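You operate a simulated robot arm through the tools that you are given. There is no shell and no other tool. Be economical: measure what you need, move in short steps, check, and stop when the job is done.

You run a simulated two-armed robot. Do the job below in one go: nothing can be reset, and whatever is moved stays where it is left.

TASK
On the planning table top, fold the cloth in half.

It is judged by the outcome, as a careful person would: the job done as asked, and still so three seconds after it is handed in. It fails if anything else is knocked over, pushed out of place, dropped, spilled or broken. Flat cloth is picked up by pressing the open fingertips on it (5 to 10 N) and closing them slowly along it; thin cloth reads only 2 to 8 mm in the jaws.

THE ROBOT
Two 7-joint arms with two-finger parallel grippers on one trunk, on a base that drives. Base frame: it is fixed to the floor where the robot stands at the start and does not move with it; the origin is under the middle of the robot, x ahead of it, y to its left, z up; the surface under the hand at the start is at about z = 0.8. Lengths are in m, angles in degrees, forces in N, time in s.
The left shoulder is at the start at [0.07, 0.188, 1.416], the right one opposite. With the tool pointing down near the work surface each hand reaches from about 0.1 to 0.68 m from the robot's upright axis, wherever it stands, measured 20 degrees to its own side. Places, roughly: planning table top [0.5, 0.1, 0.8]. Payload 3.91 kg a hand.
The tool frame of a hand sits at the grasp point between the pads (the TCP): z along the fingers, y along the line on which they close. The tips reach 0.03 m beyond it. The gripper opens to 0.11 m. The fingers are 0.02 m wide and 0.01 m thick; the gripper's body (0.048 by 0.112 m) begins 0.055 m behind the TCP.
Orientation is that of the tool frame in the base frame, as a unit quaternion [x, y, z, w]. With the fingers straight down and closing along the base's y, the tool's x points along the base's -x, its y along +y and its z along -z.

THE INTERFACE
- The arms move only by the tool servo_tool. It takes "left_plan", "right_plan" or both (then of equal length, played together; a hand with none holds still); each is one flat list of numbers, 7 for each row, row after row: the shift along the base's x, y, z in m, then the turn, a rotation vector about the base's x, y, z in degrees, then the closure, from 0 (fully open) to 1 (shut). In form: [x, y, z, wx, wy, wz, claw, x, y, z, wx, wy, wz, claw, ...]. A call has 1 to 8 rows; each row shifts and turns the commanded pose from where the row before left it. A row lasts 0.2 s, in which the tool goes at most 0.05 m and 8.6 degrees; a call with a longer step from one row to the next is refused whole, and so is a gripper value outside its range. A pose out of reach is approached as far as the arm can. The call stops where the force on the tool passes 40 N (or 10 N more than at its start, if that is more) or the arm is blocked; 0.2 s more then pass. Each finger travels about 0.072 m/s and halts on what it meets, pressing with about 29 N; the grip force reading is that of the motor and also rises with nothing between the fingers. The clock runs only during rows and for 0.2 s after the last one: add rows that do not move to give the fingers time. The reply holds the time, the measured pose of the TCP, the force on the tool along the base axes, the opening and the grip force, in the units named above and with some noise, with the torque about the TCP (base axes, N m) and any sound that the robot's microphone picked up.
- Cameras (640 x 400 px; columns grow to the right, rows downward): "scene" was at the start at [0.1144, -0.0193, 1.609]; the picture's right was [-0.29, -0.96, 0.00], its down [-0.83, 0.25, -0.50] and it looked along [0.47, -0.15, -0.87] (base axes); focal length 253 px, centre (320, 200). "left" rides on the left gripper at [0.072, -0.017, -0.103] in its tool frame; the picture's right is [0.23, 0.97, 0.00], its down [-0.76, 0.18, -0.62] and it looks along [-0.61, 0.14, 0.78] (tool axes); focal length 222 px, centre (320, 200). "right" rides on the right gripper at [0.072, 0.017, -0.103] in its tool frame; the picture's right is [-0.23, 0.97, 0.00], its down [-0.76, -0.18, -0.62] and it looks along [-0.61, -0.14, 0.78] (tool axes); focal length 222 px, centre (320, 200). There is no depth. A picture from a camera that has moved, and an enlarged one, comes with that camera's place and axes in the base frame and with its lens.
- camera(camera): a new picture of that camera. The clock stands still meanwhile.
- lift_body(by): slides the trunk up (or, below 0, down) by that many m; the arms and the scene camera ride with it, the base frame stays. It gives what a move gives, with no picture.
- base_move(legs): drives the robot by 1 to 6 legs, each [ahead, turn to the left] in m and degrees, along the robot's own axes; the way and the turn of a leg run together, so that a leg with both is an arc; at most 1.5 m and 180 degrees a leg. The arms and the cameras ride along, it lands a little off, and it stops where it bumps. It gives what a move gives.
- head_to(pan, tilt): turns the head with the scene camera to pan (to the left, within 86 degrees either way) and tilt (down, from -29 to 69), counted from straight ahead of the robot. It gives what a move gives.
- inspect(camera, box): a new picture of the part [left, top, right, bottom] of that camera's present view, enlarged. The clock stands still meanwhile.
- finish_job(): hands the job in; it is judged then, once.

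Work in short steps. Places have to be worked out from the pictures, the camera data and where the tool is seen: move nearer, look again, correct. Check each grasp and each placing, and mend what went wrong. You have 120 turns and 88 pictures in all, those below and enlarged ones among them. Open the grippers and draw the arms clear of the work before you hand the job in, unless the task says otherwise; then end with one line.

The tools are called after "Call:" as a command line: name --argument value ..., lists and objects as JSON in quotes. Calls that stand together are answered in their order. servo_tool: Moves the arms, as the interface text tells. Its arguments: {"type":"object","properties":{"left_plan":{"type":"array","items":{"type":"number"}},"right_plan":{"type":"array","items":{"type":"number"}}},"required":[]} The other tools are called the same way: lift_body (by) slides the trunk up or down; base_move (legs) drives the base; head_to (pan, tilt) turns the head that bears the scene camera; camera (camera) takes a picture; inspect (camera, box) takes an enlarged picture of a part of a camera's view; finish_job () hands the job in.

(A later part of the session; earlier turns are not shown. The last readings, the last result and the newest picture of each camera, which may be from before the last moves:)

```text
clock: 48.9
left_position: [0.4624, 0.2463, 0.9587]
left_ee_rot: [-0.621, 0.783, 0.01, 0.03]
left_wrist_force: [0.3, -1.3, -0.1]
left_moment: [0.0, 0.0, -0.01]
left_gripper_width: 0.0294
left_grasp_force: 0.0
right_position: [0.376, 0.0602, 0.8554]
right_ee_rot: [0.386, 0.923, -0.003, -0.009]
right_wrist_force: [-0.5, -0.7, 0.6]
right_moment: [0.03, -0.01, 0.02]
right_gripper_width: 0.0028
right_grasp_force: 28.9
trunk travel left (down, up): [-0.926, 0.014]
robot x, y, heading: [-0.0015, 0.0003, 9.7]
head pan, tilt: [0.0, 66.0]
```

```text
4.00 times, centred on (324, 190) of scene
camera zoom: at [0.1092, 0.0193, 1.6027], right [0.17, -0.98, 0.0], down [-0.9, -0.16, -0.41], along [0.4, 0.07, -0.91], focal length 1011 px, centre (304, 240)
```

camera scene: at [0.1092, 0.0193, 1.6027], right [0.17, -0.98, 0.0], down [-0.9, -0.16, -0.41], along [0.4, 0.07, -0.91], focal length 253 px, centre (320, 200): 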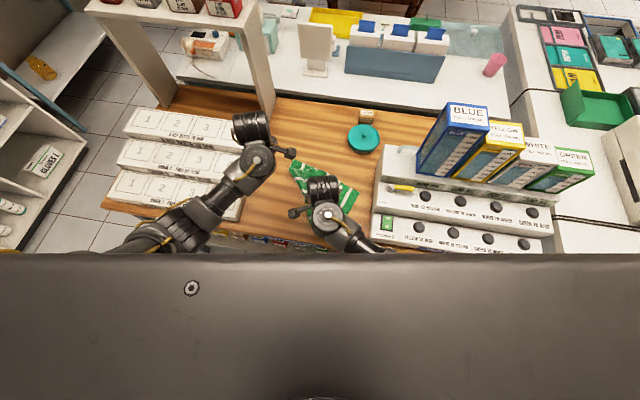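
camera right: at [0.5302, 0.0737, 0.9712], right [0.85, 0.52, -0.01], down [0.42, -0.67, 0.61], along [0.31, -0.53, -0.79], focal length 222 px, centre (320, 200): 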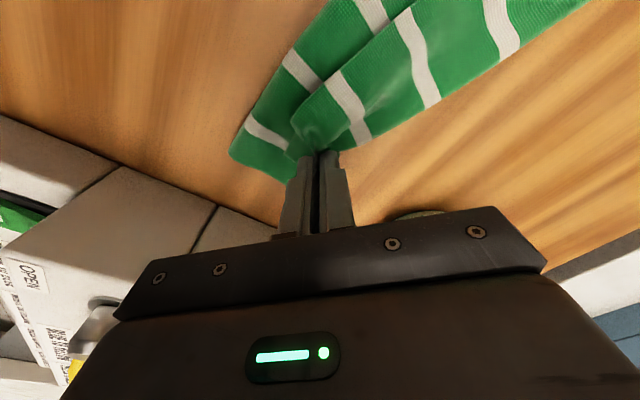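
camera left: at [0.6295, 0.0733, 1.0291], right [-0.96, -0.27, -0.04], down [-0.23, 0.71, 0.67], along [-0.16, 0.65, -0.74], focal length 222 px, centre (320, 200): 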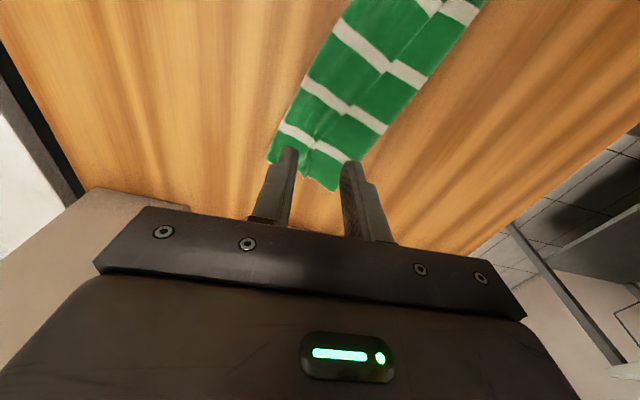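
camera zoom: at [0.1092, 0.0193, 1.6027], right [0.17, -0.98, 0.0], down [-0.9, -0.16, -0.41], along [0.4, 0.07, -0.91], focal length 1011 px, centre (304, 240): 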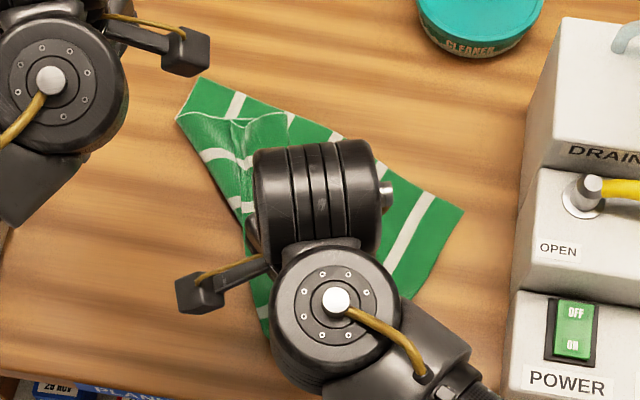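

That step was too long. I'll resend with shorter steps.

Call:
servo_tool --right_plan '[-0.004, 0, -0.012, 0, 0, 0, 1, 0, 0, -0.004, 0, 0, 0, 0.95, 0, 0, 0, 0, 0, 0, 0.8, 0, 0, 0.01, 0, 0, 0, 0.7, 0, -0.01, 0.04, 0, 0, 0, 0.6, 0.015, -0.03, 0.03, 0, 0, 0, 0.6, 0.02, -0.04, 0.015, 0, 0, 0, 0.6, 0, -0.045, 0.01, 0, 0, 0, 0.6]'

Call:
inspect --camera "scene" --box '[244, 140, 404, 240]'

```text
clock: 50.7
left_position: [0.4611, 0.2435, 0.9589]
left_ee_rot: [-0.62, 0.784, 0.011, 0.032]
left_wrist_force: [-0.3, -0.6, 0.0]
left_moment: [0.04, -0.05, 0.05]
left_gripper_width: 0.0299
left_grasp_force: 0.0
right_position: [0.4058, -0.0651, 0.9447]
right_ee_rot: [0.385, 0.923, -0.002, -0.01]
right_wrist_force: [0.6, -0.2, 0.5]
right_moment: [0.02, -0.02, -0.03]
right_gripper_width: 0.0439
right_grasp_force: 0.1
trunk travel left (down, up): [-0.926, 0.014]
robot x, y, heading: [-0.0041, -0.0001, 10.1]
head pan, tilt: [0.0, 66.0]
```

```text
4.00 times, centred on (324, 190) of scene
camera zoom: at [0.1073, 0.0168, 1.6029], right [0.17, -0.98, 0.0], down [-0.9, -0.16, -0.41], along [0.4, 0.07, -0.91], focal length 1011 px, centre (304, 240)
```

zoom: 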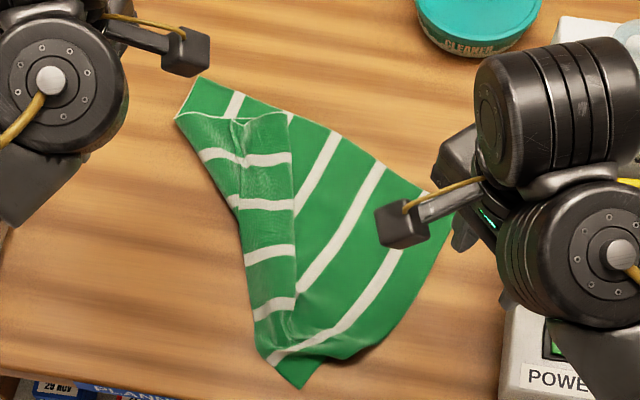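

The right half is flat; the left part of the near edge is still turned over, its corner at about (0.583, 0.113). The left hand can reach that if the base turns back right. I'll raise the right hand first for clearance, then turn 11° right.

Call:
servo_tool --right_plan '[0.02, 0.01, 0.03, 0, 0, 6, 0.6, 0.02, 0.01, 0.03, 0, 0, 8, 0.6, 0.02, 0.005, 0.02, 0, 0, 8, 0.6, 0.02, 0, 0, 0, 0, 8, 0.6]'

Call:
base_move --legs '[[0, -11]]'

Call:
servo_tool --left_plan '[0.02, 0, 0, 0, 0, 0, 0.73, 0.02, -0.01, 0, 0, 0, 0, 0.73, 0.02, -0.01, -0.02, 0, 0, 0, 0.73, 0.01, -0.01, -0.02, 0, 0, 0, 0.73, 0, 0, 0, 0, 0, 0, 0.73]'

Call:
camera --camera "left"

```text
clock: 51.7
left_position: [0.4616, 0.2451, 0.9593]
left_ee_rot: [-0.62, 0.784, 0.01, 0.03]
left_wrist_force: [-0.2, 0.2, 0.7]
left_moment: [-0.02, -0.01, -0.01]
left_gripper_width: 0.0296
left_grasp_force: 0.1
right_position: [0.4016, -0.0967, 0.9377]
right_ee_rot: [0.132, 0.991, -0.006, -0.008]
right_wrist_force: [0.0, -0.5, -0.4]
right_moment: [0.02, -0.01, 0.02]
right_gripper_width: 0.0439
right_grasp_force: 0.0
right hand out of reach, approached as far as the arm can: row 1, 2, 3
trunk travel left (down, up): [-0.926, 0.014]
robot x, y, heading: [0.0022, 0.0017, 10.1]
head pan, tilt: [0.0, 66.0]
```

```text
clock: 52.9
left_position: [0.5008, 0.1524, 0.9592]
left_ee_rot: [-0.542, 0.84, 0.007, 0.031]
left_wrist_force: [-0.4, -0.2, 0.1]
left_moment: [0.01, 0.01, -0.03]
left_gripper_width: 0.0297
left_grasp_force: 0.0
right_position: [0.3754, -0.1702, 0.9378]
right_ee_rot: [0.229, 0.973, -0.004, -0.008]
right_wrist_force: [0.7, 0.7, 0.3]
right_moment: [0.0, -0.01, 0.01]
right_gripper_width: 0.0442
right_grasp_force: 0.0
trunk travel left (down, up): [-0.926, 0.014]
robot x, y, heading: [-0.0008, -0.0001, -1.0]
head pan, tilt: [0.0, 66.0]
```

```text
clock: 54.0
left_position: [0.5706, 0.121, 0.919]
left_ee_rot: [-0.542, 0.84, 0.008, 0.032]
left_wrist_force: [0.8, -0.5, 0.4]
left_moment: [0.02, 0.04, -0.02]
left_gripper_width: 0.0298
left_grasp_force: 0.0
right_position: [0.3747, -0.1698, 0.9379]
right_ee_rot: [0.229, 0.973, -0.004, -0.008]
right_wrist_force: [0.8, 0.7, 0.4]
right_moment: [0.03, -0.02, 0.0]
right_gripper_width: 0.0441
right_grasp_force: 0.0
trunk travel left (down, up): [-0.926, 0.014]
robot x, y, heading: [0.0002, -0.0004, -1.2]
head pan, tilt: [0.0, 66.0]
```

```text
29 pictures are left
camera left: at [0.5509, 0.0441, 1.0186], right [-0.98, 0.2, -0.04], down [0.12, 0.74, 0.66], along [0.16, 0.65, -0.75], focal length 222 px, centre (320, 200)
```

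left: 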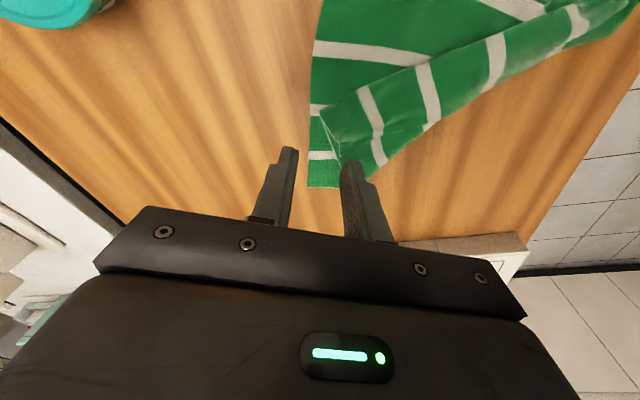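

The left hand follows. The near-left corner is at (0.575, 0.122) with a wide flap (9 cm along its side hem). I'll straighten the hand's small lean, go to (0.541, 0.144) and lower.

Call:
servo_tool --left_plan '[-0.015, 0.012, -0.015, -2.7, 2.6, 0, 0.73, -0.015, 0.011, -0.02, 0, 0, 0, 0.73, 0, 0, -0.025, 0, 0, 0, 0.73, 0, 0, -0.014, 0, 0, 0, 0.73, 0, 0, 0, 0, 0, 0, 0.73]'

Call:
camera --camera "left"

```text
clock: 55.2
left_position: [0.5404, 0.146, 0.8446]
left_ee_rot: [-0.543, 0.84, -0.002, 0.0]
left_wrist_force: [0.8, 1.0, -0.1]
left_moment: [0.01, -0.01, 0.02]
left_gripper_width: 0.0297
left_grasp_force: 0.0
right_position: [0.3752, -0.1703, 0.9372]
right_ee_rot: [0.228, 0.974, -0.004, -0.007]
right_wrist_force: [0.8, -0.1, -0.7]
right_moment: [-0.01, 0.01, 0.02]
right_gripper_width: 0.0441
right_grasp_force: 0.0
trunk travel left (down, up): [-0.926, 0.014]
robot x, y, heading: [-0.0029, 0.0013, -0.8]
head pan, tilt: [0.0, 66.0]
```

```text
28 pictures are left
camera left: at [0.5255, 0.0725, 0.949], right [-0.98, 0.19, 0.0], down [0.15, 0.77, 0.62], along [0.12, 0.61, -0.78], focal length 222 px, centre (320, 200)
```

left: 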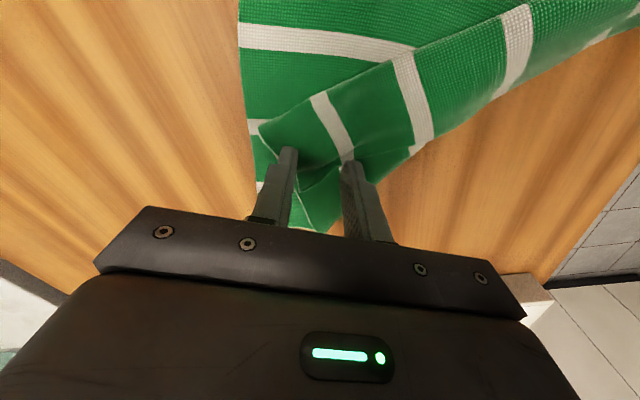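

The outer finger is near the crease, so I'll shift 12 mm toward -y and lower to contact.

Call:
servo_tool --left_plan '[0, -0.012, 0, 0, 0, 0, 0.73, 0, 0, -0.006, 0, 0, 0, 0.73, 0, 0, -0.003, 0, 0, 0, 0.73, 0, 0, -0.001, 0, 0, 0, 0.73, 0, 0, 0, 0, 0, 0, 0.73]'

```text
clock: 56.5
left_position: [0.54, 0.1335, 0.835]
left_ee_rot: [-0.543, 0.84, -0.001, 0.0]
left_wrist_force: [-1.0, -0.3, -0.3]
left_moment: [0.02, -0.01, -0.03]
left_gripper_width: 0.0296
left_grasp_force: 0.1
right_position: [0.377, -0.1705, 0.9381]
right_ee_rot: [0.228, 0.973, -0.005, -0.009]
right_wrist_force: [0.7, -0.1, 1.0]
right_moment: [-0.03, 0.01, -0.04]
right_gripper_width: 0.044
right_grasp_force: 0.0
trunk travel left (down, up): [-0.926, 0.014]
robot x, y, heading: [-0.0012, -0.0002, -1.0]
head pan, tilt: [0.0, 66.0]
```

Call:
servo_tool --left_plan '[0, 0, -0.0009, 0, 0, 0, 0.73, 0, 0, -0.0006, 0, 0, 0, 0.73]'

```text
clock: 57.0
left_position: [0.5402, 0.1335, 0.8338]
left_ee_rot: [-0.542, 0.84, -0.001, 0.0]
left_wrist_force: [-0.2, -0.6, 2.2]
left_moment: [-0.03, -0.03, 0.01]
left_gripper_width: 0.0294
left_grasp_force: 0.0
right_position: [0.3749, -0.17, 0.9376]
right_ee_rot: [0.228, 0.974, -0.003, -0.008]
right_wrist_force: [0.1, 0.5, 0.2]
right_moment: [0.0, 0.02, -0.01]
right_gripper_width: 0.0437
right_grasp_force: 0.1
trunk travel left (down, up): [-0.926, 0.014]
robot x, y, heading: [-0.0018, 0.0018, -1.0]
head pan, tilt: [0.0, 66.0]
```

Touching at 2.2 N. A touch more, then close slowly and lift.

Call:
servo_tool --left_plan '[0, 0, -0.0005, 0, 0, 0, 0.73, 0, 0, 0, 0, 0, 0, 0.78, 0, 0, 0, 0, 0, 0, 0.83, 0, 0, 0, 0, 0, 0, 0.88, 0, 0, 0, 0, 0, 0, 0.93, 0, 0, 0, 0, 0, 0, 1, 0, 0, 0, 0, 0, 0, 1, 0, 0, 0, 0, 0, 0, 1]'

Call:
servo_tool --left_plan '[0, 0, 0.012, 0, 0, 0, 1, -0.005, 0.005, 0.012, 0, 0, 0, 1, -0.005, 0.005, 0.01, 0, 0, 0, 1]'

Call:
camera --camera "left"

```text
clock: 58.9
left_position: [0.5394, 0.1338, 0.8324]
left_ee_rot: [-0.543, 0.84, -0.001, 0.0]
left_wrist_force: [-0.1, -0.5, 1.8]
left_moment: [0.02, 0.04, 0.01]
left_gripper_width: 0.0024
left_grasp_force: 28.5
right_position: [0.3748, -0.1707, 0.938]
right_ee_rot: [0.228, 0.974, -0.004, -0.008]
right_wrist_force: [0.4, 0.7, -0.2]
right_moment: [-0.02, 0.05, 0.04]
right_gripper_width: 0.0442
right_grasp_force: 0.1
trunk travel left (down, up): [-0.926, 0.014]
robot x, y, heading: [0.0013, -0.001, -1.0]
head pan, tilt: [0.0, 66.0]
```

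```text
clock: 59.6
left_position: [0.5312, 0.145, 0.866]
left_ee_rot: [-0.542, 0.84, -0.002, 0.0]
left_wrist_force: [0.4, -0.6, 0.0]
left_moment: [0.01, -0.02, 0.02]
left_gripper_width: 0.0025
left_grasp_force: 28.5
right_position: [0.3751, -0.1707, 0.9373]
right_ee_rot: [0.228, 0.974, -0.005, -0.008]
right_wrist_force: [0.2, -0.6, 0.6]
right_moment: [-0.01, 0.02, -0.01]
right_gripper_width: 0.0438
right_grasp_force: 0.0
trunk travel left (down, up): [-0.926, 0.014]
robot x, y, heading: [0.0011, -0.001, -0.6]
head pan, tilt: [0.0, 66.0]
```

```text
27 pictures are left
camera left: at [0.5156, 0.0705, 0.9705], right [-0.98, 0.19, 0.0], down [0.15, 0.77, 0.62], along [0.12, 0.61, -0.78], focal length 222 px, centre (320, 200)
```

left: 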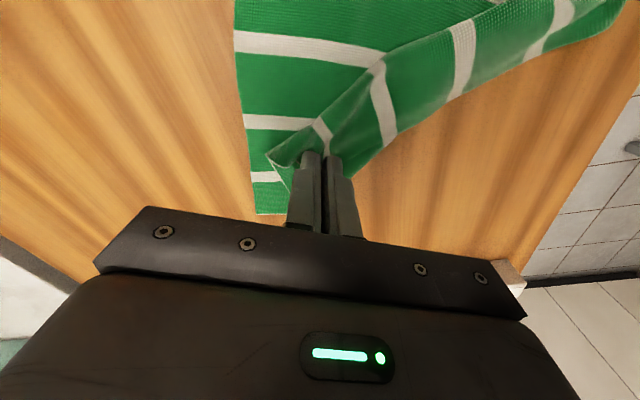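

The flap corner is held. I'll peel it back toward its flat position (corner about (0.39, 0.315)).

Call:
servo_tool --left_plan '[-0.015, 0.02, 0.02, 0, 0, 0, 1, -0.02, 0.023, 0.015, 0, 0, 0, 1, -0.02, 0.023, 0, 0, 0, 0, 1, -0.02, 0.023, 0, 0, 0, 0, 1, -0.02, 0.023, -0.015, 0, 0, 0, 1, -0.02, 0.022, -0.025, 0, 0, 0, 1, -0.003, 0.004, -0.015, 0, 0, 0, 1, 0, 0, 0, 0, 0, 0, 1]'

Call:
inspect --camera "scene" --box '[210, 140, 370, 240]'

```text
clock: 61.5
left_position: [0.4136, 0.2806, 0.8466]
left_ee_rot: [-0.542, 0.84, 0.0, 0.0]
left_wrist_force: [0.8, 0.3, 0.3]
left_moment: [0.02, 0.0, -0.02]
left_gripper_width: 0.0025
left_grasp_force: 29.1
right_position: [0.3747, -0.1696, 0.9375]
right_ee_rot: [0.228, 0.974, -0.004, -0.009]
right_wrist_force: [1.1, 0.3, -0.1]
right_moment: [0.0, -0.02, 0.0]
right_gripper_width: 0.0438
right_grasp_force: 0.0
trunk travel left (down, up): [-0.926, 0.014]
robot x, y, heading: [-0.0002, 0.001, -1.0]
head pan, tilt: [0.0, 66.0]
```

```text
4.00 times, centred on (290, 190) of scene
camera zoom: at [0.1104, -0.0017, 1.6027], right [-0.02, -1.0, 0.0], down [-0.91, 0.02, -0.41], along [0.41, -0.01, -0.91], focal length 1011 px, centre (440, 240)
```

zoom: 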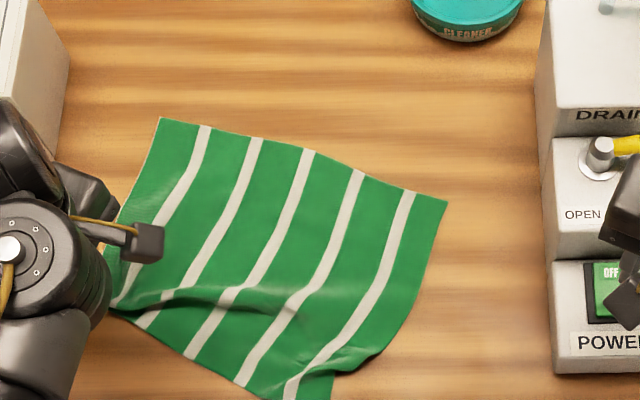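

The cloth is nearly flat again. I'll tug the corner slightly outward, release, and lift the left hand clear.

Call:
servo_tool --left_plan '[-0.006, 0.008, -0.006, 0, 0, 0, 1, 0, 0, -0.004, 0, 0, 0, 0.95, 0, 0, 0, 0, 0, 0, 0.8, 0, 0, 0.01, 0, 0, 0, 0.7, 0, 0, 0.04, 0, 0, 0, 0.7, 0, 0, 0.04, 0, 0, 0, 0.7, 0.02, 0, 0.02, 0, 0, 0, 0.7]'

Call:
base_move --legs '[[0, 6]]'

Call:
camera --camera "scene"

```text
clock: 63.0
left_position: [0.427, 0.2882, 0.9473]
left_ee_rot: [-0.542, 0.84, 0.0, -0.002]
left_wrist_force: [-0.3, -0.4, 0.2]
left_moment: [-0.01, 0.02, 0.01]
left_gripper_width: 0.0328
left_grasp_force: 0.0
right_position: [0.3758, -0.1705, 0.9364]
right_ee_rot: [0.228, 0.974, -0.004, -0.009]
right_wrist_force: [0.2, 0.1, 0.5]
right_moment: [-0.01, 0.03, 0.0]
right_gripper_width: 0.044
right_grasp_force: 0.0
trunk travel left (down, up): [-0.926, 0.014]
robot x, y, heading: [0.0012, 0.0002, -0.9]
head pan, tilt: [0.0, 66.0]
```

```text
clock: 64.0
left_position: [0.3943, 0.3304, 0.9467]
left_ee_rot: [-0.586, 0.81, 0.001, 0.0]
left_wrist_force: [0.8, -0.4, -1.0]
left_moment: [0.0, 0.01, 0.02]
left_gripper_width: 0.0329
left_grasp_force: 0.0
right_position: [0.3912, -0.1312, 0.9375]
right_ee_rot: [0.177, 0.984, -0.004, -0.009]
right_wrist_force: [1.5, 0.7, 0.9]
right_moment: [-0.01, -0.02, 0.01]
right_gripper_width: 0.0439
right_grasp_force: 0.1
trunk travel left (down, up): [-0.926, 0.014]
robot x, y, heading: [-0.0017, -0.0028, 5.1]
head pan, tilt: [0.0, 66.0]
```

```text
25 pictures are left
camera scene: at [0.11, 0.0083, 1.6027], right [0.09, -1.0, 0.0], down [-0.91, -0.08, -0.41], along [0.41, 0.04, -0.91], focal length 253 px, centre (320, 200)
```

scene: 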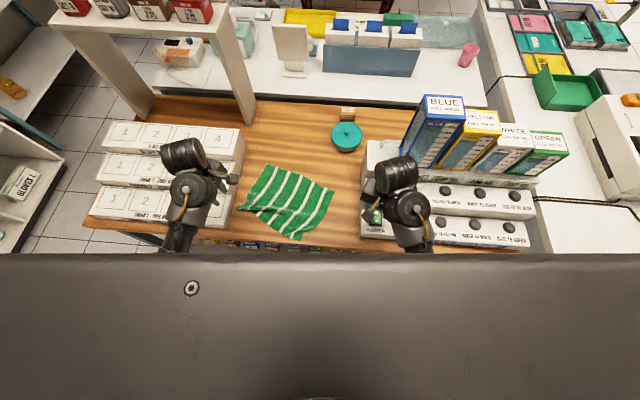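

Now I'll enlarge the cloth to find its midline ends, and begin turning the right hand toward closing along the cloth's long direction.

Call:
inspect --camera "scene" --box '[222, 150, 350, 250]'

Call:
servo_tool --right_plan '[0, 0.012, 0, 0, 0, -8, 0.6, 0, 0.015, 0, 0, 0, -8, 0.6, 0.005, 0.015, 0, 0, 0, -8, 0.6, 0.005, 0.015, 0, 0, 0, -8, 0.6, 0.005, 0.015, 0, 0, 0, -8, 0.6, 0.005, 0.015, 0, 0, 0, -8, 0.6, 0.005, 0.01, 0, 0, 0, -8, 0.6, 0, 0, 0, 0, 0, -8, 0.6]'

```text
4.00 times, centred on (286, 200) of scene
camera zoom: at [0.11, 0.0083, 1.6027], right [0.09, -1.0, 0.0], down [-0.91, -0.08, -0.41], along [0.41, 0.04, -0.91], focal length 1011 px, centre (456, 200)
```

zoom: 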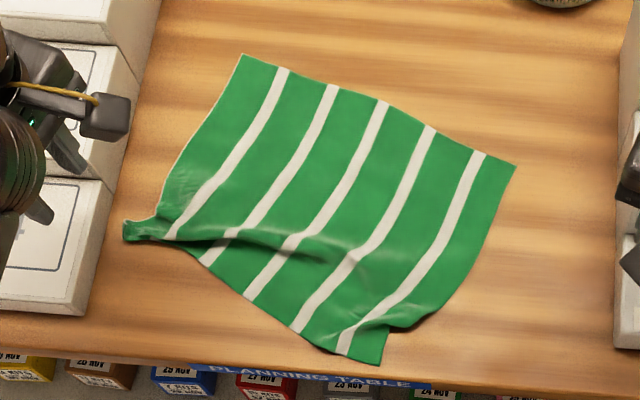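

```text
clock: 65.8
left_position: [0.3937, 0.331, 0.9461]
left_ee_rot: [-0.586, 0.81, 0.0, 0.0]
left_wrist_force: [1.3, 0.5, -0.6]
left_moment: [0.02, 0.0, 0.03]
left_gripper_width: 0.033
left_grasp_force: 0.1
right_position: [0.4159, -0.0329, 0.9374]
right_ee_rot: [0.672, 0.74, 0.0, -0.009]
right_wrist_force: [-0.1, -0.4, 0.4]
right_moment: [0.0, 0.0, 0.0]
right_gripper_width: 0.0442
right_grasp_force: 0.1
trunk travel left (down, up): [-0.926, 0.014]
robot x, y, heading: [0.0004, -0.0014, 5.2]
head pan, tilt: [0.0, 66.0]
```

The right hand turned to -84° without trouble. Cloth corners: far-left (0.602, 0.257), far-right (0.508, -0.007); the midline runs from about (0.486, 0.286) to (0.399, 0.043). I'll bring the left hand inward, turn the base 6° more to the left, and then place both hands.

Call:
servo_tool --left_plan '[0.03, -0.025, 0.01, 0, 0, 0, 0.7, 0.03, -0.025, 0, 0, 0, 0, 0.7, 0.02, -0.02, 0, 0, 0, 0, 0.7]'

Call:
base_move --legs '[[0, 6]]'

```text
clock: 66.6
left_position: [0.4746, 0.2598, 0.9559]
left_ee_rot: [-0.586, 0.81, 0.0, -0.001]
left_wrist_force: [0.2, 0.8, 0.4]
left_moment: [0.03, -0.01, 0.02]
left_gripper_width: 0.0329
left_grasp_force: 0.0
right_position: [0.4155, -0.0325, 0.9371]
right_ee_rot: [0.671, 0.741, 0.0, -0.009]
right_wrist_force: [-0.7, 0.2, 0.3]
right_moment: [-0.01, -0.02, -0.04]
right_gripper_width: 0.0438
right_grasp_force: 0.0
trunk travel left (down, up): [-0.926, 0.014]
robot x, y, heading: [-0.0021, 0.0016, 4.7]
head pan, tilt: [0.0, 66.0]
```

```text
clock: 67.5
left_position: [0.4436, 0.3082, 0.9563]
left_ee_rot: [-0.628, 0.778, 0.0, 0.0]
left_wrist_force: [0.6, 0.7, 0.4]
left_moment: [0.02, 0.0, -0.03]
left_gripper_width: 0.0331
left_grasp_force: 0.1
right_position: [0.4174, 0.0103, 0.9375]
right_ee_rot: [0.631, 0.775, 0.0, -0.01]
right_wrist_force: [1.0, -0.4, -0.4]
right_moment: [0.0, -0.03, -0.01]
right_gripper_width: 0.0442
right_grasp_force: 0.0
trunk travel left (down, up): [-0.926, 0.014]
robot x, y, heading: [-0.0018, -0.0017, 11.0]
head pan, tilt: [0.0, 66.0]
```

Now I'll bring both hands over the midline pinch points, left (0.4755, 0.258) and right (0.407, 0.066), closing across the midline.

Call:
servo_tool --left_plan '[0.01, -0.015, 0, 0, 0, -4, 0.66, 0.012, -0.018, -0.02, 0, 0, -4, 0.66, 0.01, -0.017, -0.03, 0, 0, 0, 0.66, 0, 0, -0.03, 0, 0, 0, 0.66, 0, 0, -0.01, 0, 0, 0, 0.66]' --right_plan '[-0.003, 0.015, 0, 0, 0, -8, 0.66, -0.003, 0.015, -0.015, 0, 0, -8, 0.66, -0.004, 0.015, -0.03, 0, 0, -8, 0.66, 0, 0.01, -0.025, 0, 0, 0, 0.66, 0, 0, 0, 0, 0, 0, 0.66]'

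Call:
camera --camera "left"

Call:
camera --camera "right"

```text
clock: 68.7
left_position: [0.4743, 0.2594, 0.8646]
left_ee_rot: [-0.572, 0.82, -0.001, 0.0]
left_wrist_force: [0.3, 0.1, 0.4]
left_moment: [0.0, -0.02, 0.01]
left_gripper_width: 0.0372
left_grasp_force: 0.1
right_position: [0.4071, 0.0659, 0.8664]
right_ee_rot: [0.779, 0.627, 0.002, -0.009]
right_wrist_force: [0.0, -0.6, 0.4]
right_moment: [0.02, 0.0, -0.04]
right_gripper_width: 0.0374
right_grasp_force: 0.0
trunk travel left (down, up): [-0.926, 0.014]
robot x, y, heading: [-0.0001, -0.0029, 10.9]
head pan, tilt: [0.0, 66.0]
```

```text
23 pictures are left
camera left: at [0.4658, 0.1854, 0.9695], right [-0.99, 0.12, 0.0], down [0.1, 0.78, 0.62], along [0.08, 0.62, -0.78], focal length 222 px, centre (320, 200)
```

left: 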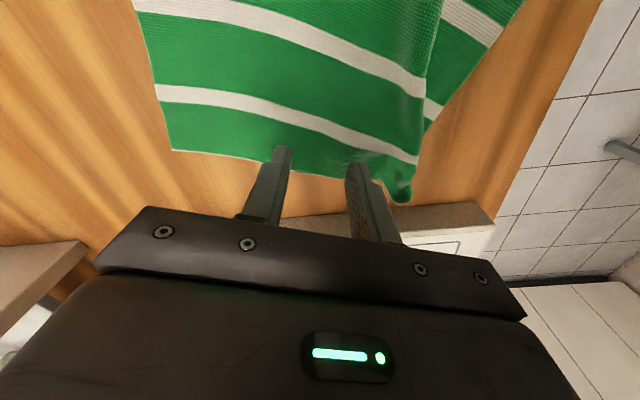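

```text
22 pictures are left
camera right: at [0.4408, 0.1323, 0.9714], right [0.9, -0.43, -0.01], down [-0.33, -0.72, 0.61], along [-0.27, -0.55, -0.79], focal length 222 px, centre (320, 200)
```

right: 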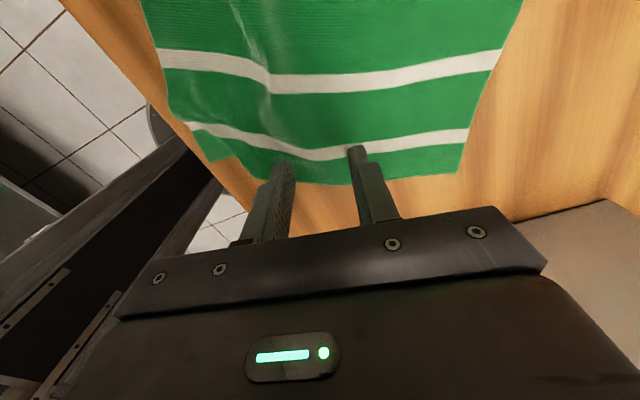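

Both hands are 0.12 m from the far edge, i.e. on the midline. I'll shift the left 8 mm further in and lower both to just above the cloth.

Call:
servo_tool --left_plan '[-0.002, -0.008, -0.012, 0, 0, 0, 0.66, 0, 0, -0.01, 0, 0, 0, 0.66, 0, 0, -0.007, 0, 0, 0, 0.66, 0, 0, 0, 0, 0, 0, 0.66]' --right_plan '[0, 0, -0.012, 0, 0, 0, 0.66, 0, 0, -0.012, 0, 0, 0, 0.66, 0, 0, -0.007, 0, 0, 0, 0.66, 0, 0, 0, 0, 0, 0, 0.66]'

Call:
servo_tool --left_plan '[0, 0, -0.001, 0, 0, 0, 0.66, 0, 0, -0.001, 0, 0, 0, 0.66, 0, 0, -0.0005, 0, 0, 0, 0.66]' --right_plan '[0, 0, -0.001, 0, 0, 0, 0.66, 0, 0, -0.001, 0, 0, 0, 0.66, 0, 0, -0.0005, 0, 0, 0, 0.66]'

```text
clock: 69.7
left_position: [0.4724, 0.2521, 0.8367]
left_ee_rot: [-0.572, 0.82, -0.001, 0.001]
left_wrist_force: [0.2, -0.3, -0.4]
left_moment: [0.03, 0.04, 0.02]
left_gripper_width: 0.0376
left_grasp_force: 0.1
right_position: [0.4103, 0.0526, 0.8317]
right_ee_rot: [0.78, 0.625, -0.003, 0.0]
right_wrist_force: [0.0, -0.4, 0.8]
right_moment: [0.01, -0.03, 0.02]
right_gripper_width: 0.0375
right_grasp_force: 0.2
trunk travel left (down, up): [-0.926, 0.014]
robot x, y, heading: [-0.0004, 0.0013, 11.1]
head pan, tilt: [0.0, 66.0]
```

```text
clock: 70.3
left_position: [0.4714, 0.253, 0.8366]
left_ee_rot: [-0.572, 0.82, -0.001, 0.001]
left_wrist_force: [-0.2, 0.3, 0.0]
left_moment: [0.05, -0.01, -0.03]
left_gripper_width: 0.0376
left_grasp_force: 0.0
right_position: [0.4112, 0.0496, 0.8305]
right_ee_rot: [0.78, 0.626, -0.001, 0.004]
right_wrist_force: [-2.7, 7.1, 32.5]
right_moment: [0.44, 0.9, -0.17]
right_gripper_width: 0.0393
right_grasp_force: 2.1
trunk travel left (down, up): [-0.926, 0.014]
robot x, y, heading: [0.001, -0.0014, 11.4]
head pan, tilt: [0.0, 66.0]
stopped in row 3 (right hand): the force on the tool passed its limit at 45 N (the readings are from after the stop); the commanded pose is now the measured one
```

The right hand drifted 1.5 cm outward while lowering and now presses 32 N near the cloth's edge. I'll lift both a little and turn the base 2.5° left to bring it back in, then re-aim.

Call:
servo_tool --left_plan '[0, 0, 0.012, 0, 0, 0, 0.66]' --right_plan '[0, 0, 0.015, 0, 0, 0, 0.66]'

Call:
base_move --legs '[[0, 2.5]]'

```text
clock: 70.7
left_position: [0.4734, 0.2533, 0.846]
left_ee_rot: [-0.572, 0.82, 0.0, 0.0]
left_wrist_force: [0.0, 0.4, -0.4]
left_moment: [0.0, 0.02, -0.01]
left_gripper_width: 0.0374
left_grasp_force: 0.1
right_position: [0.4128, 0.05, 0.8435]
right_ee_rot: [0.78, 0.626, -0.004, 0.003]
right_wrist_force: [-0.5, 0.1, 0.3]
right_moment: [0.0, 0.02, -0.01]
right_gripper_width: 0.0371
right_grasp_force: 0.1
trunk travel left (down, up): [-0.926, 0.014]
robot x, y, heading: [0.0005, -0.0009, 11.2]
head pan, tilt: [0.0, 66.0]
```

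```text
clock: 71.5
left_position: [0.4619, 0.2707, 0.8478]
left_ee_rot: [-0.59, 0.807, -0.002, 0.001]
left_wrist_force: [0.2, 0.9, 0.0]
left_moment: [0.01, 0.02, 0.0]
left_gripper_width: 0.0373
left_grasp_force: 0.0
right_position: [0.4087, 0.0658, 0.8448]
right_ee_rot: [0.766, 0.643, -0.001, 0.002]
right_wrist_force: [0.1, 0.6, 0.5]
right_moment: [0.0, -0.02, -0.01]
right_gripper_width: 0.0375
right_grasp_force: 0.1
trunk travel left (down, up): [-0.926, 0.014]
robot x, y, heading: [-0.0001, 0.0029, 13.5]
head pan, tilt: [0.0, 66.0]
```

The right hand is at (0.409, 0.066) again. I'll return the left to (0.472, 0.252) and lower both gently.

Call:
servo_tool --left_plan '[0.01, -0.017, 0, 0, 0, -2, 0.66, 0, 0, -0.008, 0, 0, 0, 0.66, 0, 0, -0.005, 0, 0, 0, 0.66, 0, 0, 0, 0, 0, 0, 0.66]' --right_plan '[0, 0, 0, 0, 0, 0, 0.66, 0, 0, -0.005, 0, 0, 0, 0.66, 0, 0, -0.003, 0, 0, 0, 0.66, 0, 0, 0, 0, 0, 0, 0.66]'

```text
clock: 72.5
left_position: [0.4727, 0.2537, 0.8339]
left_ee_rot: [-0.575, 0.818, 0.0, 0.0]
left_wrist_force: [-0.3, 0.2, -0.1]
left_moment: [0.01, -0.03, -0.01]
left_gripper_width: 0.0375
left_grasp_force: 0.1
right_position: [0.4104, 0.0646, 0.8349]
right_ee_rot: [0.766, 0.643, -0.004, 0.004]
right_wrist_force: [-0.3, 0.5, -0.3]
right_moment: [0.01, 0.01, -0.02]
right_gripper_width: 0.0371
right_grasp_force: 0.1
trunk travel left (down, up): [-0.926, 0.014]
robot x, y, heading: [-0.0002, -0.0008, 13.5]
head pan, tilt: [0.0, 66.0]
```

Call:
servo_tool --left_plan '[0, 0, -0.0008, 0, 0, 0, 0.66, 0, 0, -0.0007, 0, 0, 0, 0.66]' --right_plan '[0, 0, -0.001, 0, 0, 0, 0.66, 0, 0, -0.001, 0, 0, 0, 0.66]'

```text
clock: 73.1
left_position: [0.4719, 0.2548, 0.8338]
left_ee_rot: [-0.577, 0.817, -0.002, 0.0]
left_wrist_force: [0.7, 0.3, 0.8]
left_moment: [-0.03, -0.03, 0.0]
left_gripper_width: 0.0373
left_grasp_force: 0.2
right_position: [0.4109, 0.0593, 0.8315]
right_ee_rot: [0.766, 0.643, -0.005, 0.008]
right_wrist_force: [-0.3, 1.0, 1.2]
right_moment: [0.01, 0.05, 0.02]
right_gripper_width: 0.0374
right_grasp_force: 0.1
trunk travel left (down, up): [-0.926, 0.014]
robot x, y, heading: [-0.0005, -0.0002, 13.7]
head pan, tilt: [0.0, 66.0]
```

Call:
servo_tool --left_plan '[0, 0, -0.001, 0, 0, 0, 0.66]' --right_plan '[0, 0, -0.0004, 0, 0, 0, 0.66]'

```text
clock: 73.5
left_position: [0.4726, 0.2553, 0.8334]
left_ee_rot: [-0.576, 0.817, -0.002, 0.0]
left_wrist_force: [0.8, -0.3, -1.1]
left_moment: [-0.02, -0.03, 0.0]
left_gripper_width: 0.0374
left_grasp_force: 0.1
right_position: [0.4105, 0.0569, 0.831]
right_ee_rot: [0.767, 0.642, -0.006, 0.011]
right_wrist_force: [0.5, 3.8, 14.8]
right_moment: [0.31, 0.32, -0.12]
right_gripper_width: 0.0374
right_grasp_force: 0.2
trunk travel left (down, up): [-0.926, 0.014]
robot x, y, heading: [-0.0017, -0.0013, 13.7]
head pan, tilt: [0.0, 66.0]
```

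Right presses 15 N; left not yet. I'll lower the left 1 mm more.

Call:
servo_tool --left_plan '[0, 0, -0.0007, 0, 0, 0, 0.66, 0, 0, -0.0006, 0, 0, 0, 0.66]' --right_plan '[0, 0, 0.0002, 0, 0, 0, 0.66, 0, 0, 0, 0, 0, 0, 0.66]'

```text
clock: 74.1
left_position: [0.4734, 0.2568, 0.8323]
left_ee_rot: [-0.576, 0.817, -0.002, 0.001]
left_wrist_force: [-0.1, 0.4, 0.4]
left_moment: [0.02, 0.02, 0.02]
left_gripper_width: 0.0371
left_grasp_force: 0.1
right_position: [0.4112, 0.0554, 0.8313]
right_ee_rot: [0.767, 0.641, -0.006, 0.012]
right_wrist_force: [0.6, 7.2, 26.6]
right_moment: [0.52, 0.62, -0.15]
right_gripper_width: 0.0377
right_grasp_force: 0.6
trunk travel left (down, up): [-0.926, 0.014]
robot x, y, heading: [-0.0015, 0.0039, 13.9]
head pan, tilt: [0.0, 66.0]
```

The right hand creeps and its press rises, so I'll ease it and close it now, while the left goes down a last bit.

Call:
servo_tool --left_plan '[0, 0, -0.0006, 0, 0, 0, 0.66, 0, 0, -0.0004, 0, 0, 0, 0.66, 0, 0, 0, 0, 0, 0, 0.66, 0, 0, 0, 0, 0, 0, 0.66, 0, 0, 0, 0, 0, 0, 0.66, 0, 0, 0, 0, 0, 0, 0.66, 0, 0, 0, 0, 0, 0, 0.66, 0, 0, 0, 0, 0, 0, 0.66]' --right_plan '[0, 0, 0.0006, 0, 0, 0, 0.7, 0, 0, 0, 0, 0, 0, 0.75, 0, 0, 0, 0, 0, 0, 0.8, 0, 0, 0, 0, 0, 0, 0.85, 0, 0, 0, 0, 0, 0, 0.9, 0, 0, 0, 0, 0, 0, 0.95, 0, 0, 0, 0, 0, 0, 1, 0, 0, 0, 0, 0, 0, 1]'

```text
clock: 75.9
left_position: [0.4716, 0.257, 0.8315]
left_ee_rot: [-0.576, 0.818, -0.002, 0.002]
left_wrist_force: [-3.2, 4.9, 30.1]
left_moment: [0.37, 0.67, -0.13]
left_gripper_width: 0.0381
left_grasp_force: 1.0
right_position: [0.4127, 0.0536, 0.8323]
right_ee_rot: [0.767, 0.641, -0.007, 0.015]
right_wrist_force: [-0.1, 1.1, 0.7]
right_moment: [0.04, 0.0, 0.0]
right_gripper_width: 0.0025
right_grasp_force: 29.3
trunk travel left (down, up): [-0.926, 0.014]
robot x, y, heading: [-0.0027, 0.0019, 13.6]
head pan, tilt: [0.0, 66.0]
```

Right caught cloth (2.5 mm). The left now presses 30 N; I'll ease it and close slowly.

Call:
servo_tool --left_plan '[0, 0, 0.0007, 0, 0, 0, 0.7, 0, 0, 0, 0, 0, 0, 0.75, 0, 0, 0, 0, 0, 0, 0.8, 0, 0, 0, 0, 0, 0, 0.85, 0, 0, 0, 0, 0, 0, 0.9, 0, 0, 0, 0, 0, 0, 0.95, 0, 0, 0, 0, 0, 0, 1, 0, 0, 0, 0, 0, 0, 1]'

Call:
servo_tool --left_plan '[0, 0, 0.012, 0, 0, 0, 1, 0, 0, 0.012, 0, 0, 0, 1, 0, 0, 0.012, 0, 0, 0, 1]' --right_plan '[0, 0, 0.012, 0, 0, 0, 1, 0, 0, 0.012, 0, 0, 0, 1, 0, 0, 0.012, 0, 0, 0, 1]'

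Call:
camera --camera "left"

Call:
camera --camera "right"

```text
clock: 77.7
left_position: [0.4714, 0.2545, 0.8314]
left_ee_rot: [-0.576, 0.818, -0.001, 0.002]
left_wrist_force: [-1.7, -1.9, 17.8]
left_moment: [-0.01, 0.08, 0.01]
left_gripper_width: 0.0057
left_grasp_force: 28.4
right_position: [0.413, 0.0533, 0.832]
right_ee_rot: [0.767, 0.641, -0.006, 0.012]
right_wrist_force: [0.2, -0.2, 3.6]
right_moment: [0.01, 0.0, -0.06]
right_gripper_width: 0.0022
right_grasp_force: 28.9
trunk travel left (down, up): [-0.926, 0.014]
robot x, y, heading: [-0.0026, -0.0006, 13.5]
head pan, tilt: [0.0, 66.0]
```

```text
clock: 78.5
left_position: [0.4738, 0.2556, 0.8655]
left_ee_rot: [-0.576, 0.818, 0.0, -0.002]
left_wrist_force: [1.0, 0.1, -0.6]
left_moment: [0.03, 0.01, 0.03]
left_gripper_width: 0.0055
left_grasp_force: 28.8
right_position: [0.4099, 0.0673, 0.8715]
right_ee_rot: [0.766, 0.643, -0.002, 0.003]
right_wrist_force: [0.3, 0.4, -1.8]
right_moment: [0.0, 0.03, -0.02]
right_gripper_width: 0.0023
right_grasp_force: 28.8
trunk travel left (down, up): [-0.926, 0.014]
robot x, y, heading: [0.0042, 0.0014, 13.6]
head pan, tilt: [0.0, 66.0]
```

```text
21 pictures are left
camera left: at [0.465, 0.1811, 0.97], right [-0.99, 0.11, 0.0], down [0.09, 0.78, 0.62], along [0.07, 0.62, -0.78], focal length 222 px, centre (320, 200)
```

left: 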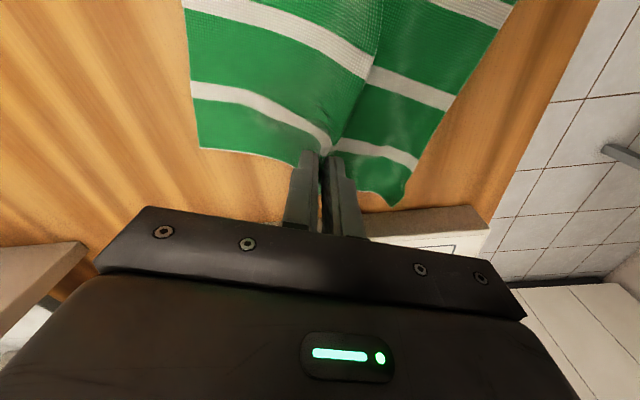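

```text
20 pictures are left
camera right: at [0.4396, 0.1382, 0.9745], right [0.92, -0.39, 0.0], down [-0.31, -0.71, 0.63], along [-0.25, -0.58, -0.78], focal length 222 px, centre (320, 200)
```

right: 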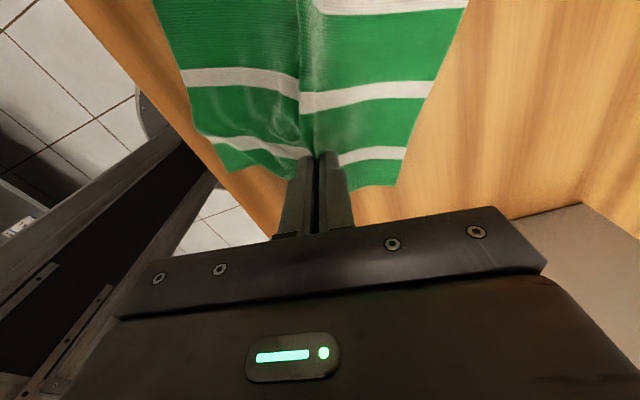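

Both sides hold a clean ridge on the midline. I'll lift both hands another 10 cm so both halves hang.

Call:
servo_tool --left_plan '[0, 0, 0.02, 0, 0, 0, 1, 0, 0, 0.02, 0, 0, 0, 1, 0, 0, 0.02, 0, 0, 0, 1, 0, 0, 0.02, 0, 0, 0, 1, 0, 0, 0.015, 0, 0, 0, 1, 0, 0, 0, 0, 0, 0, 1]' --right_plan '[0, 0, 0.02, 0, 0, 0, 1, 0, 0, 0.02, 0, 0, 0, 1, 0, 0, 0.02, 0, 0, 0, 1, 0, 0, 0.02, 0, 0, 0, 1, 0, 0, 0.01, 0, 0, 0, 1, 0, 0, 0, 0, 0, 0, 1]'

Call:
camera --camera "left"

Call:
inspect --camera "scene" --box '[230, 130, 390, 230]'

```text
clock: 79.9
left_position: [0.4754, 0.2541, 0.9608]
left_ee_rot: [-0.576, 0.817, -0.001, 0.0]
left_wrist_force: [0.3, -0.7, -0.1]
left_moment: [-0.01, 0.03, 0.01]
left_gripper_width: 0.0054
left_grasp_force: 29.0
right_position: [0.4082, 0.0669, 0.9604]
right_ee_rot: [0.767, 0.642, -0.003, 0.003]
right_wrist_force: [0.3, -0.6, -1.0]
right_moment: [-0.02, 0.0, -0.04]
right_gripper_width: 0.0021
right_grasp_force: 28.8
trunk travel left (down, up): [-0.926, 0.014]
robot x, y, heading: [0.0, -0.001, 13.7]
head pan, tilt: [0.0, 66.0]
```

```text
19 pictures are left
camera left: at [0.4653, 0.1803, 1.0652], right [-0.99, 0.11, 0.0], down [0.09, 0.78, 0.62], along [0.07, 0.62, -0.78], focal length 222 px, centre (320, 200)
```

left: 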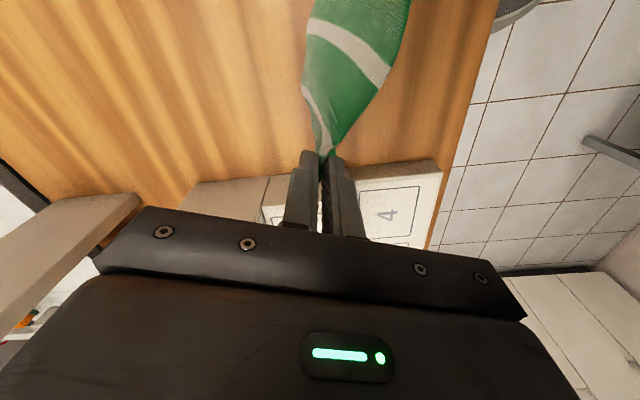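

```text
4.00 times, centred on (310, 180) of scene
camera zoom: at [0.1081, 0.0261, 1.6027], right [0.24, -0.97, 0.0], down [-0.89, -0.22, -0.41], along [0.39, 0.1, -0.91], focal length 1011 px, centre (360, 280)
```

zoom: 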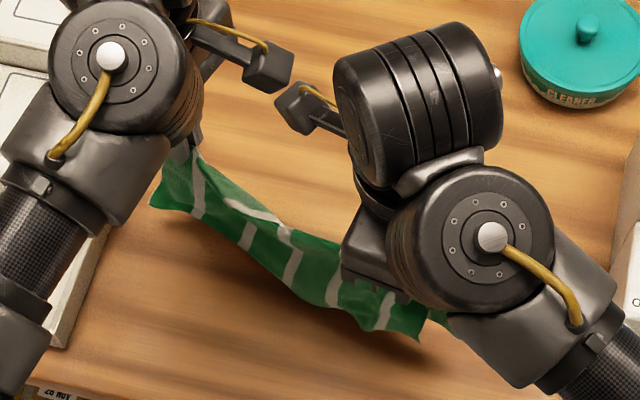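

Both halves hang folded at the midline. I'll first rotate the hanging cloth square to the robot (left back, right forward, both yawing with it) so the laying motion goes straight ahead.

Call:
servo_tool --left_plan '[-0.0112, 0, 0.003, 0, 0, 6.6, 1, -0.0112, 0, 0.003, 0, 0, 6.6, 1, -0.0112, 0, 0.003, 0, 0, 6.6, 1, -0.0112, 0, 0.003, 0, 0, 6.6, 1, -0.0112, 0, 0, 0, 0, 6.6, 1, 0, 0, 0, 0, 0, 0, 1]' --right_plan '[0.0114, -0.0014, 0.003, 0, 0, 6.6, 1, 0.0114, -0.0014, 0.003, 0, 0, 6.6, 1, 0.0114, -0.0014, 0.003, 0, 0, 6.6, 1, 0.0114, -0.0014, 0.003, 0, 0, 6.6, 1, 0.0114, -0.0014, 0, 0, 0, 6.6, 1, 0, 0, 0, 0, 0, 0, 1]'

Call:
inspect --camera "scene" --box '[230, 130, 390, 230]'

```text
clock: 80.6
left_position: [0.4526, 0.2599, 0.9671]
left_ee_rot: [-0.671, 0.742, -0.001, 0.003]
left_wrist_force: [-0.7, 2.5, -2.3]
left_moment: [-0.09, 0.0, -0.03]
left_gripper_width: 0.0049
left_grasp_force: 29.1
right_position: [0.4314, 0.0626, 0.9661]
right_ee_rot: [0.688, 0.726, -0.004, 0.004]
right_wrist_force: [-0.1, -2.4, 1.5]
right_moment: [0.4, 0.01, -0.09]
right_gripper_width: 0.002
right_grasp_force: 28.8
trunk travel left (down, up): [-0.926, 0.014]
robot x, y, heading: [-0.0009, 0.0031, 13.2]
head pan, tilt: [0.0, 66.0]
stopped in row 3 (right hand): the force on the tool passed its limit at 43 N (the readings are from after the stop); the commanded pose is now the measured one
```

```text
4.00 times, centred on (310, 180) of scene
camera zoom: at [0.1076, 0.0262, 1.6027], right [0.24, -0.97, 0.0], down [-0.89, -0.22, -0.41], along [0.4, 0.1, -0.91], focal length 1011 px, centre (360, 280)
```

zoom: 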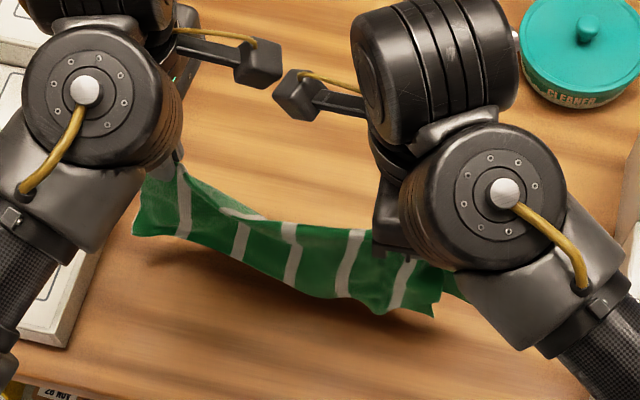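

The two wrist cameras touched, so I'll stop that rotation, turn both hands slightly the way that clears them, and start laying the cloth: lower and move ahead, letting the hanging edges rest on the table.

Call:
servo_tool --left_plan '[0, 0, -0.008, 0, 0, 4, 1, 0.004, 0, -0.012, 0, 0, 0, 1, 0.015, -0.001, -0.014, 0, 0, 0, 1, 0.018, -0.001, -0.015, 0, 0, 0, 1]' --right_plan '[0, 0, -0.008, 0, 0, 4, 1, 0.004, 0, -0.012, 0, 0, 0, 1, 0.015, -0.001, -0.014, 0, 0, 0, 1, 0.018, -0.001, -0.015, 0, 0, 0, 1]'

Call:
inspect --camera "scene" --box '[230, 130, 390, 230]'

```text
clock: 81.6
left_position: [0.4899, 0.2577, 0.9177]
left_ee_rot: [-0.696, 0.718, 0.0, 0.002]
left_wrist_force: [-0.4, 0.0, -0.7]
left_moment: [0.01, 0.05, 0.01]
left_gripper_width: 0.0047
left_grasp_force: 29.2
right_position: [0.4705, 0.0605, 0.9182]
right_ee_rot: [0.661, 0.75, -0.005, 0.002]
right_wrist_force: [-0.4, -0.6, 0.2]
right_moment: [0.03, 0.0, -0.03]
right_gripper_width: 0.002
right_grasp_force: 28.8
trunk travel left (down, up): [-0.926, 0.014]
robot x, y, heading: [-0.0025, -0.0003, 13.6]
head pan, tilt: [0.0, 66.0]
```

```text
4.00 times, centred on (310, 180) of scene
camera zoom: at [0.1094, 0.026, 1.6026], right [0.24, -0.97, 0.0], down [-0.89, -0.22, -0.41], along [0.39, 0.1, -0.91], focal length 1011 px, centre (360, 280)
```

zoom: 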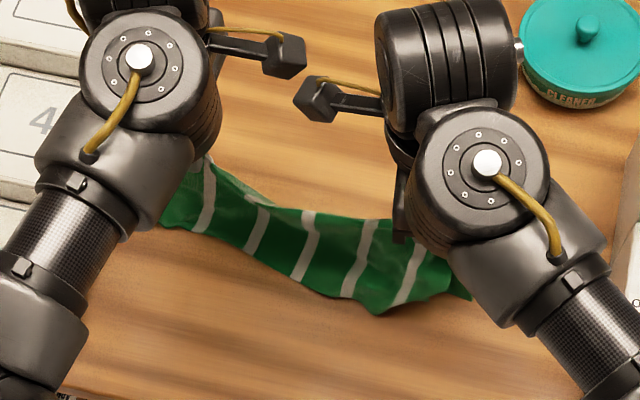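

The cloth is laying down nicely. I'll continue forward and down.

Call:
servo_tool --left_plan '[0.018, -0.001, -0.017, 0, 0, 0, 1, 0.018, -0.001, -0.019, 0, 0, 0, 1, 0.018, -0.001, -0.018, 0, 0, 0, 1, 0.012, -0.001, -0.014, 0, 0, 0, 1, 0, 0, 0, 0, 0, 0, 1]' --right_plan '[0.018, -0.001, -0.017, 0, 0, 0, 1, 0.018, -0.001, -0.019, 0, 0, 0, 1, 0.018, -0.001, -0.018, 0, 0, 0, 1, 0.012, -0.001, -0.014, 0, 0, 0, 1, 0, 0, 0, 0, 0, 0, 1]'

Call:
camera --camera "left"

Call:
inspect --camera "scene" --box '[230, 130, 390, 230]'

```text
clock: 82.8
left_position: [0.5536, 0.2547, 0.8497]
left_ee_rot: [-0.696, 0.718, -0.001, 0.002]
left_wrist_force: [-0.2, -1.7, 0.1]
left_moment: [-0.04, 0.01, -0.02]
left_gripper_width: 0.0049
left_grasp_force: 28.6
right_position: [0.5381, 0.0417, 0.8437]
right_ee_rot: [0.664, 0.747, -0.01, 0.012]
right_wrist_force: [0.0, 1.9, -0.5]
right_moment: [0.04, 0.0, -0.04]
right_gripper_width: 0.0023
right_grasp_force: 28.9
trunk travel left (down, up): [-0.926, 0.014]
robot x, y, heading: [-0.0005, -0.001, 13.4]
head pan, tilt: [0.0, 66.0]
```

```text
15 pictures are left
camera left: at [0.5684, 0.181, 0.9545], right [-0.98, -0.2, -0.01], down [-0.16, 0.77, 0.62], along [-0.12, 0.61, -0.78], focal length 222 px, centre (320, 200)
```

left: 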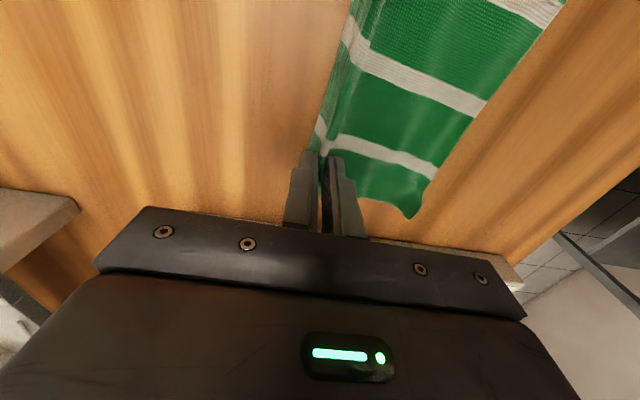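

```text
4.00 times, centred on (310, 180) of scene
camera zoom: at [0.1063, 0.0264, 1.6028], right [0.24, -0.97, 0.0], down [-0.89, -0.22, -0.41], along [0.4, 0.1, -0.91], focal length 1011 px, centre (360, 280)
```

zoom: 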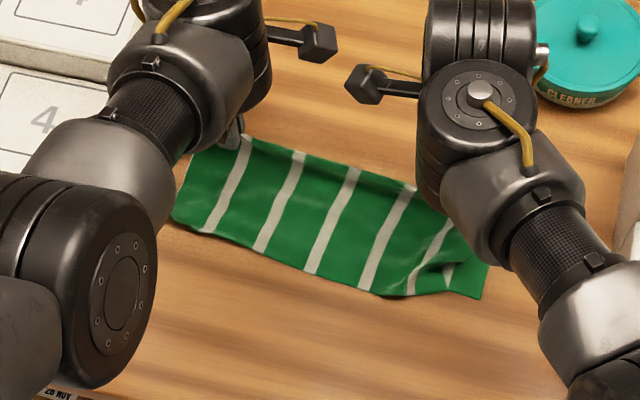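

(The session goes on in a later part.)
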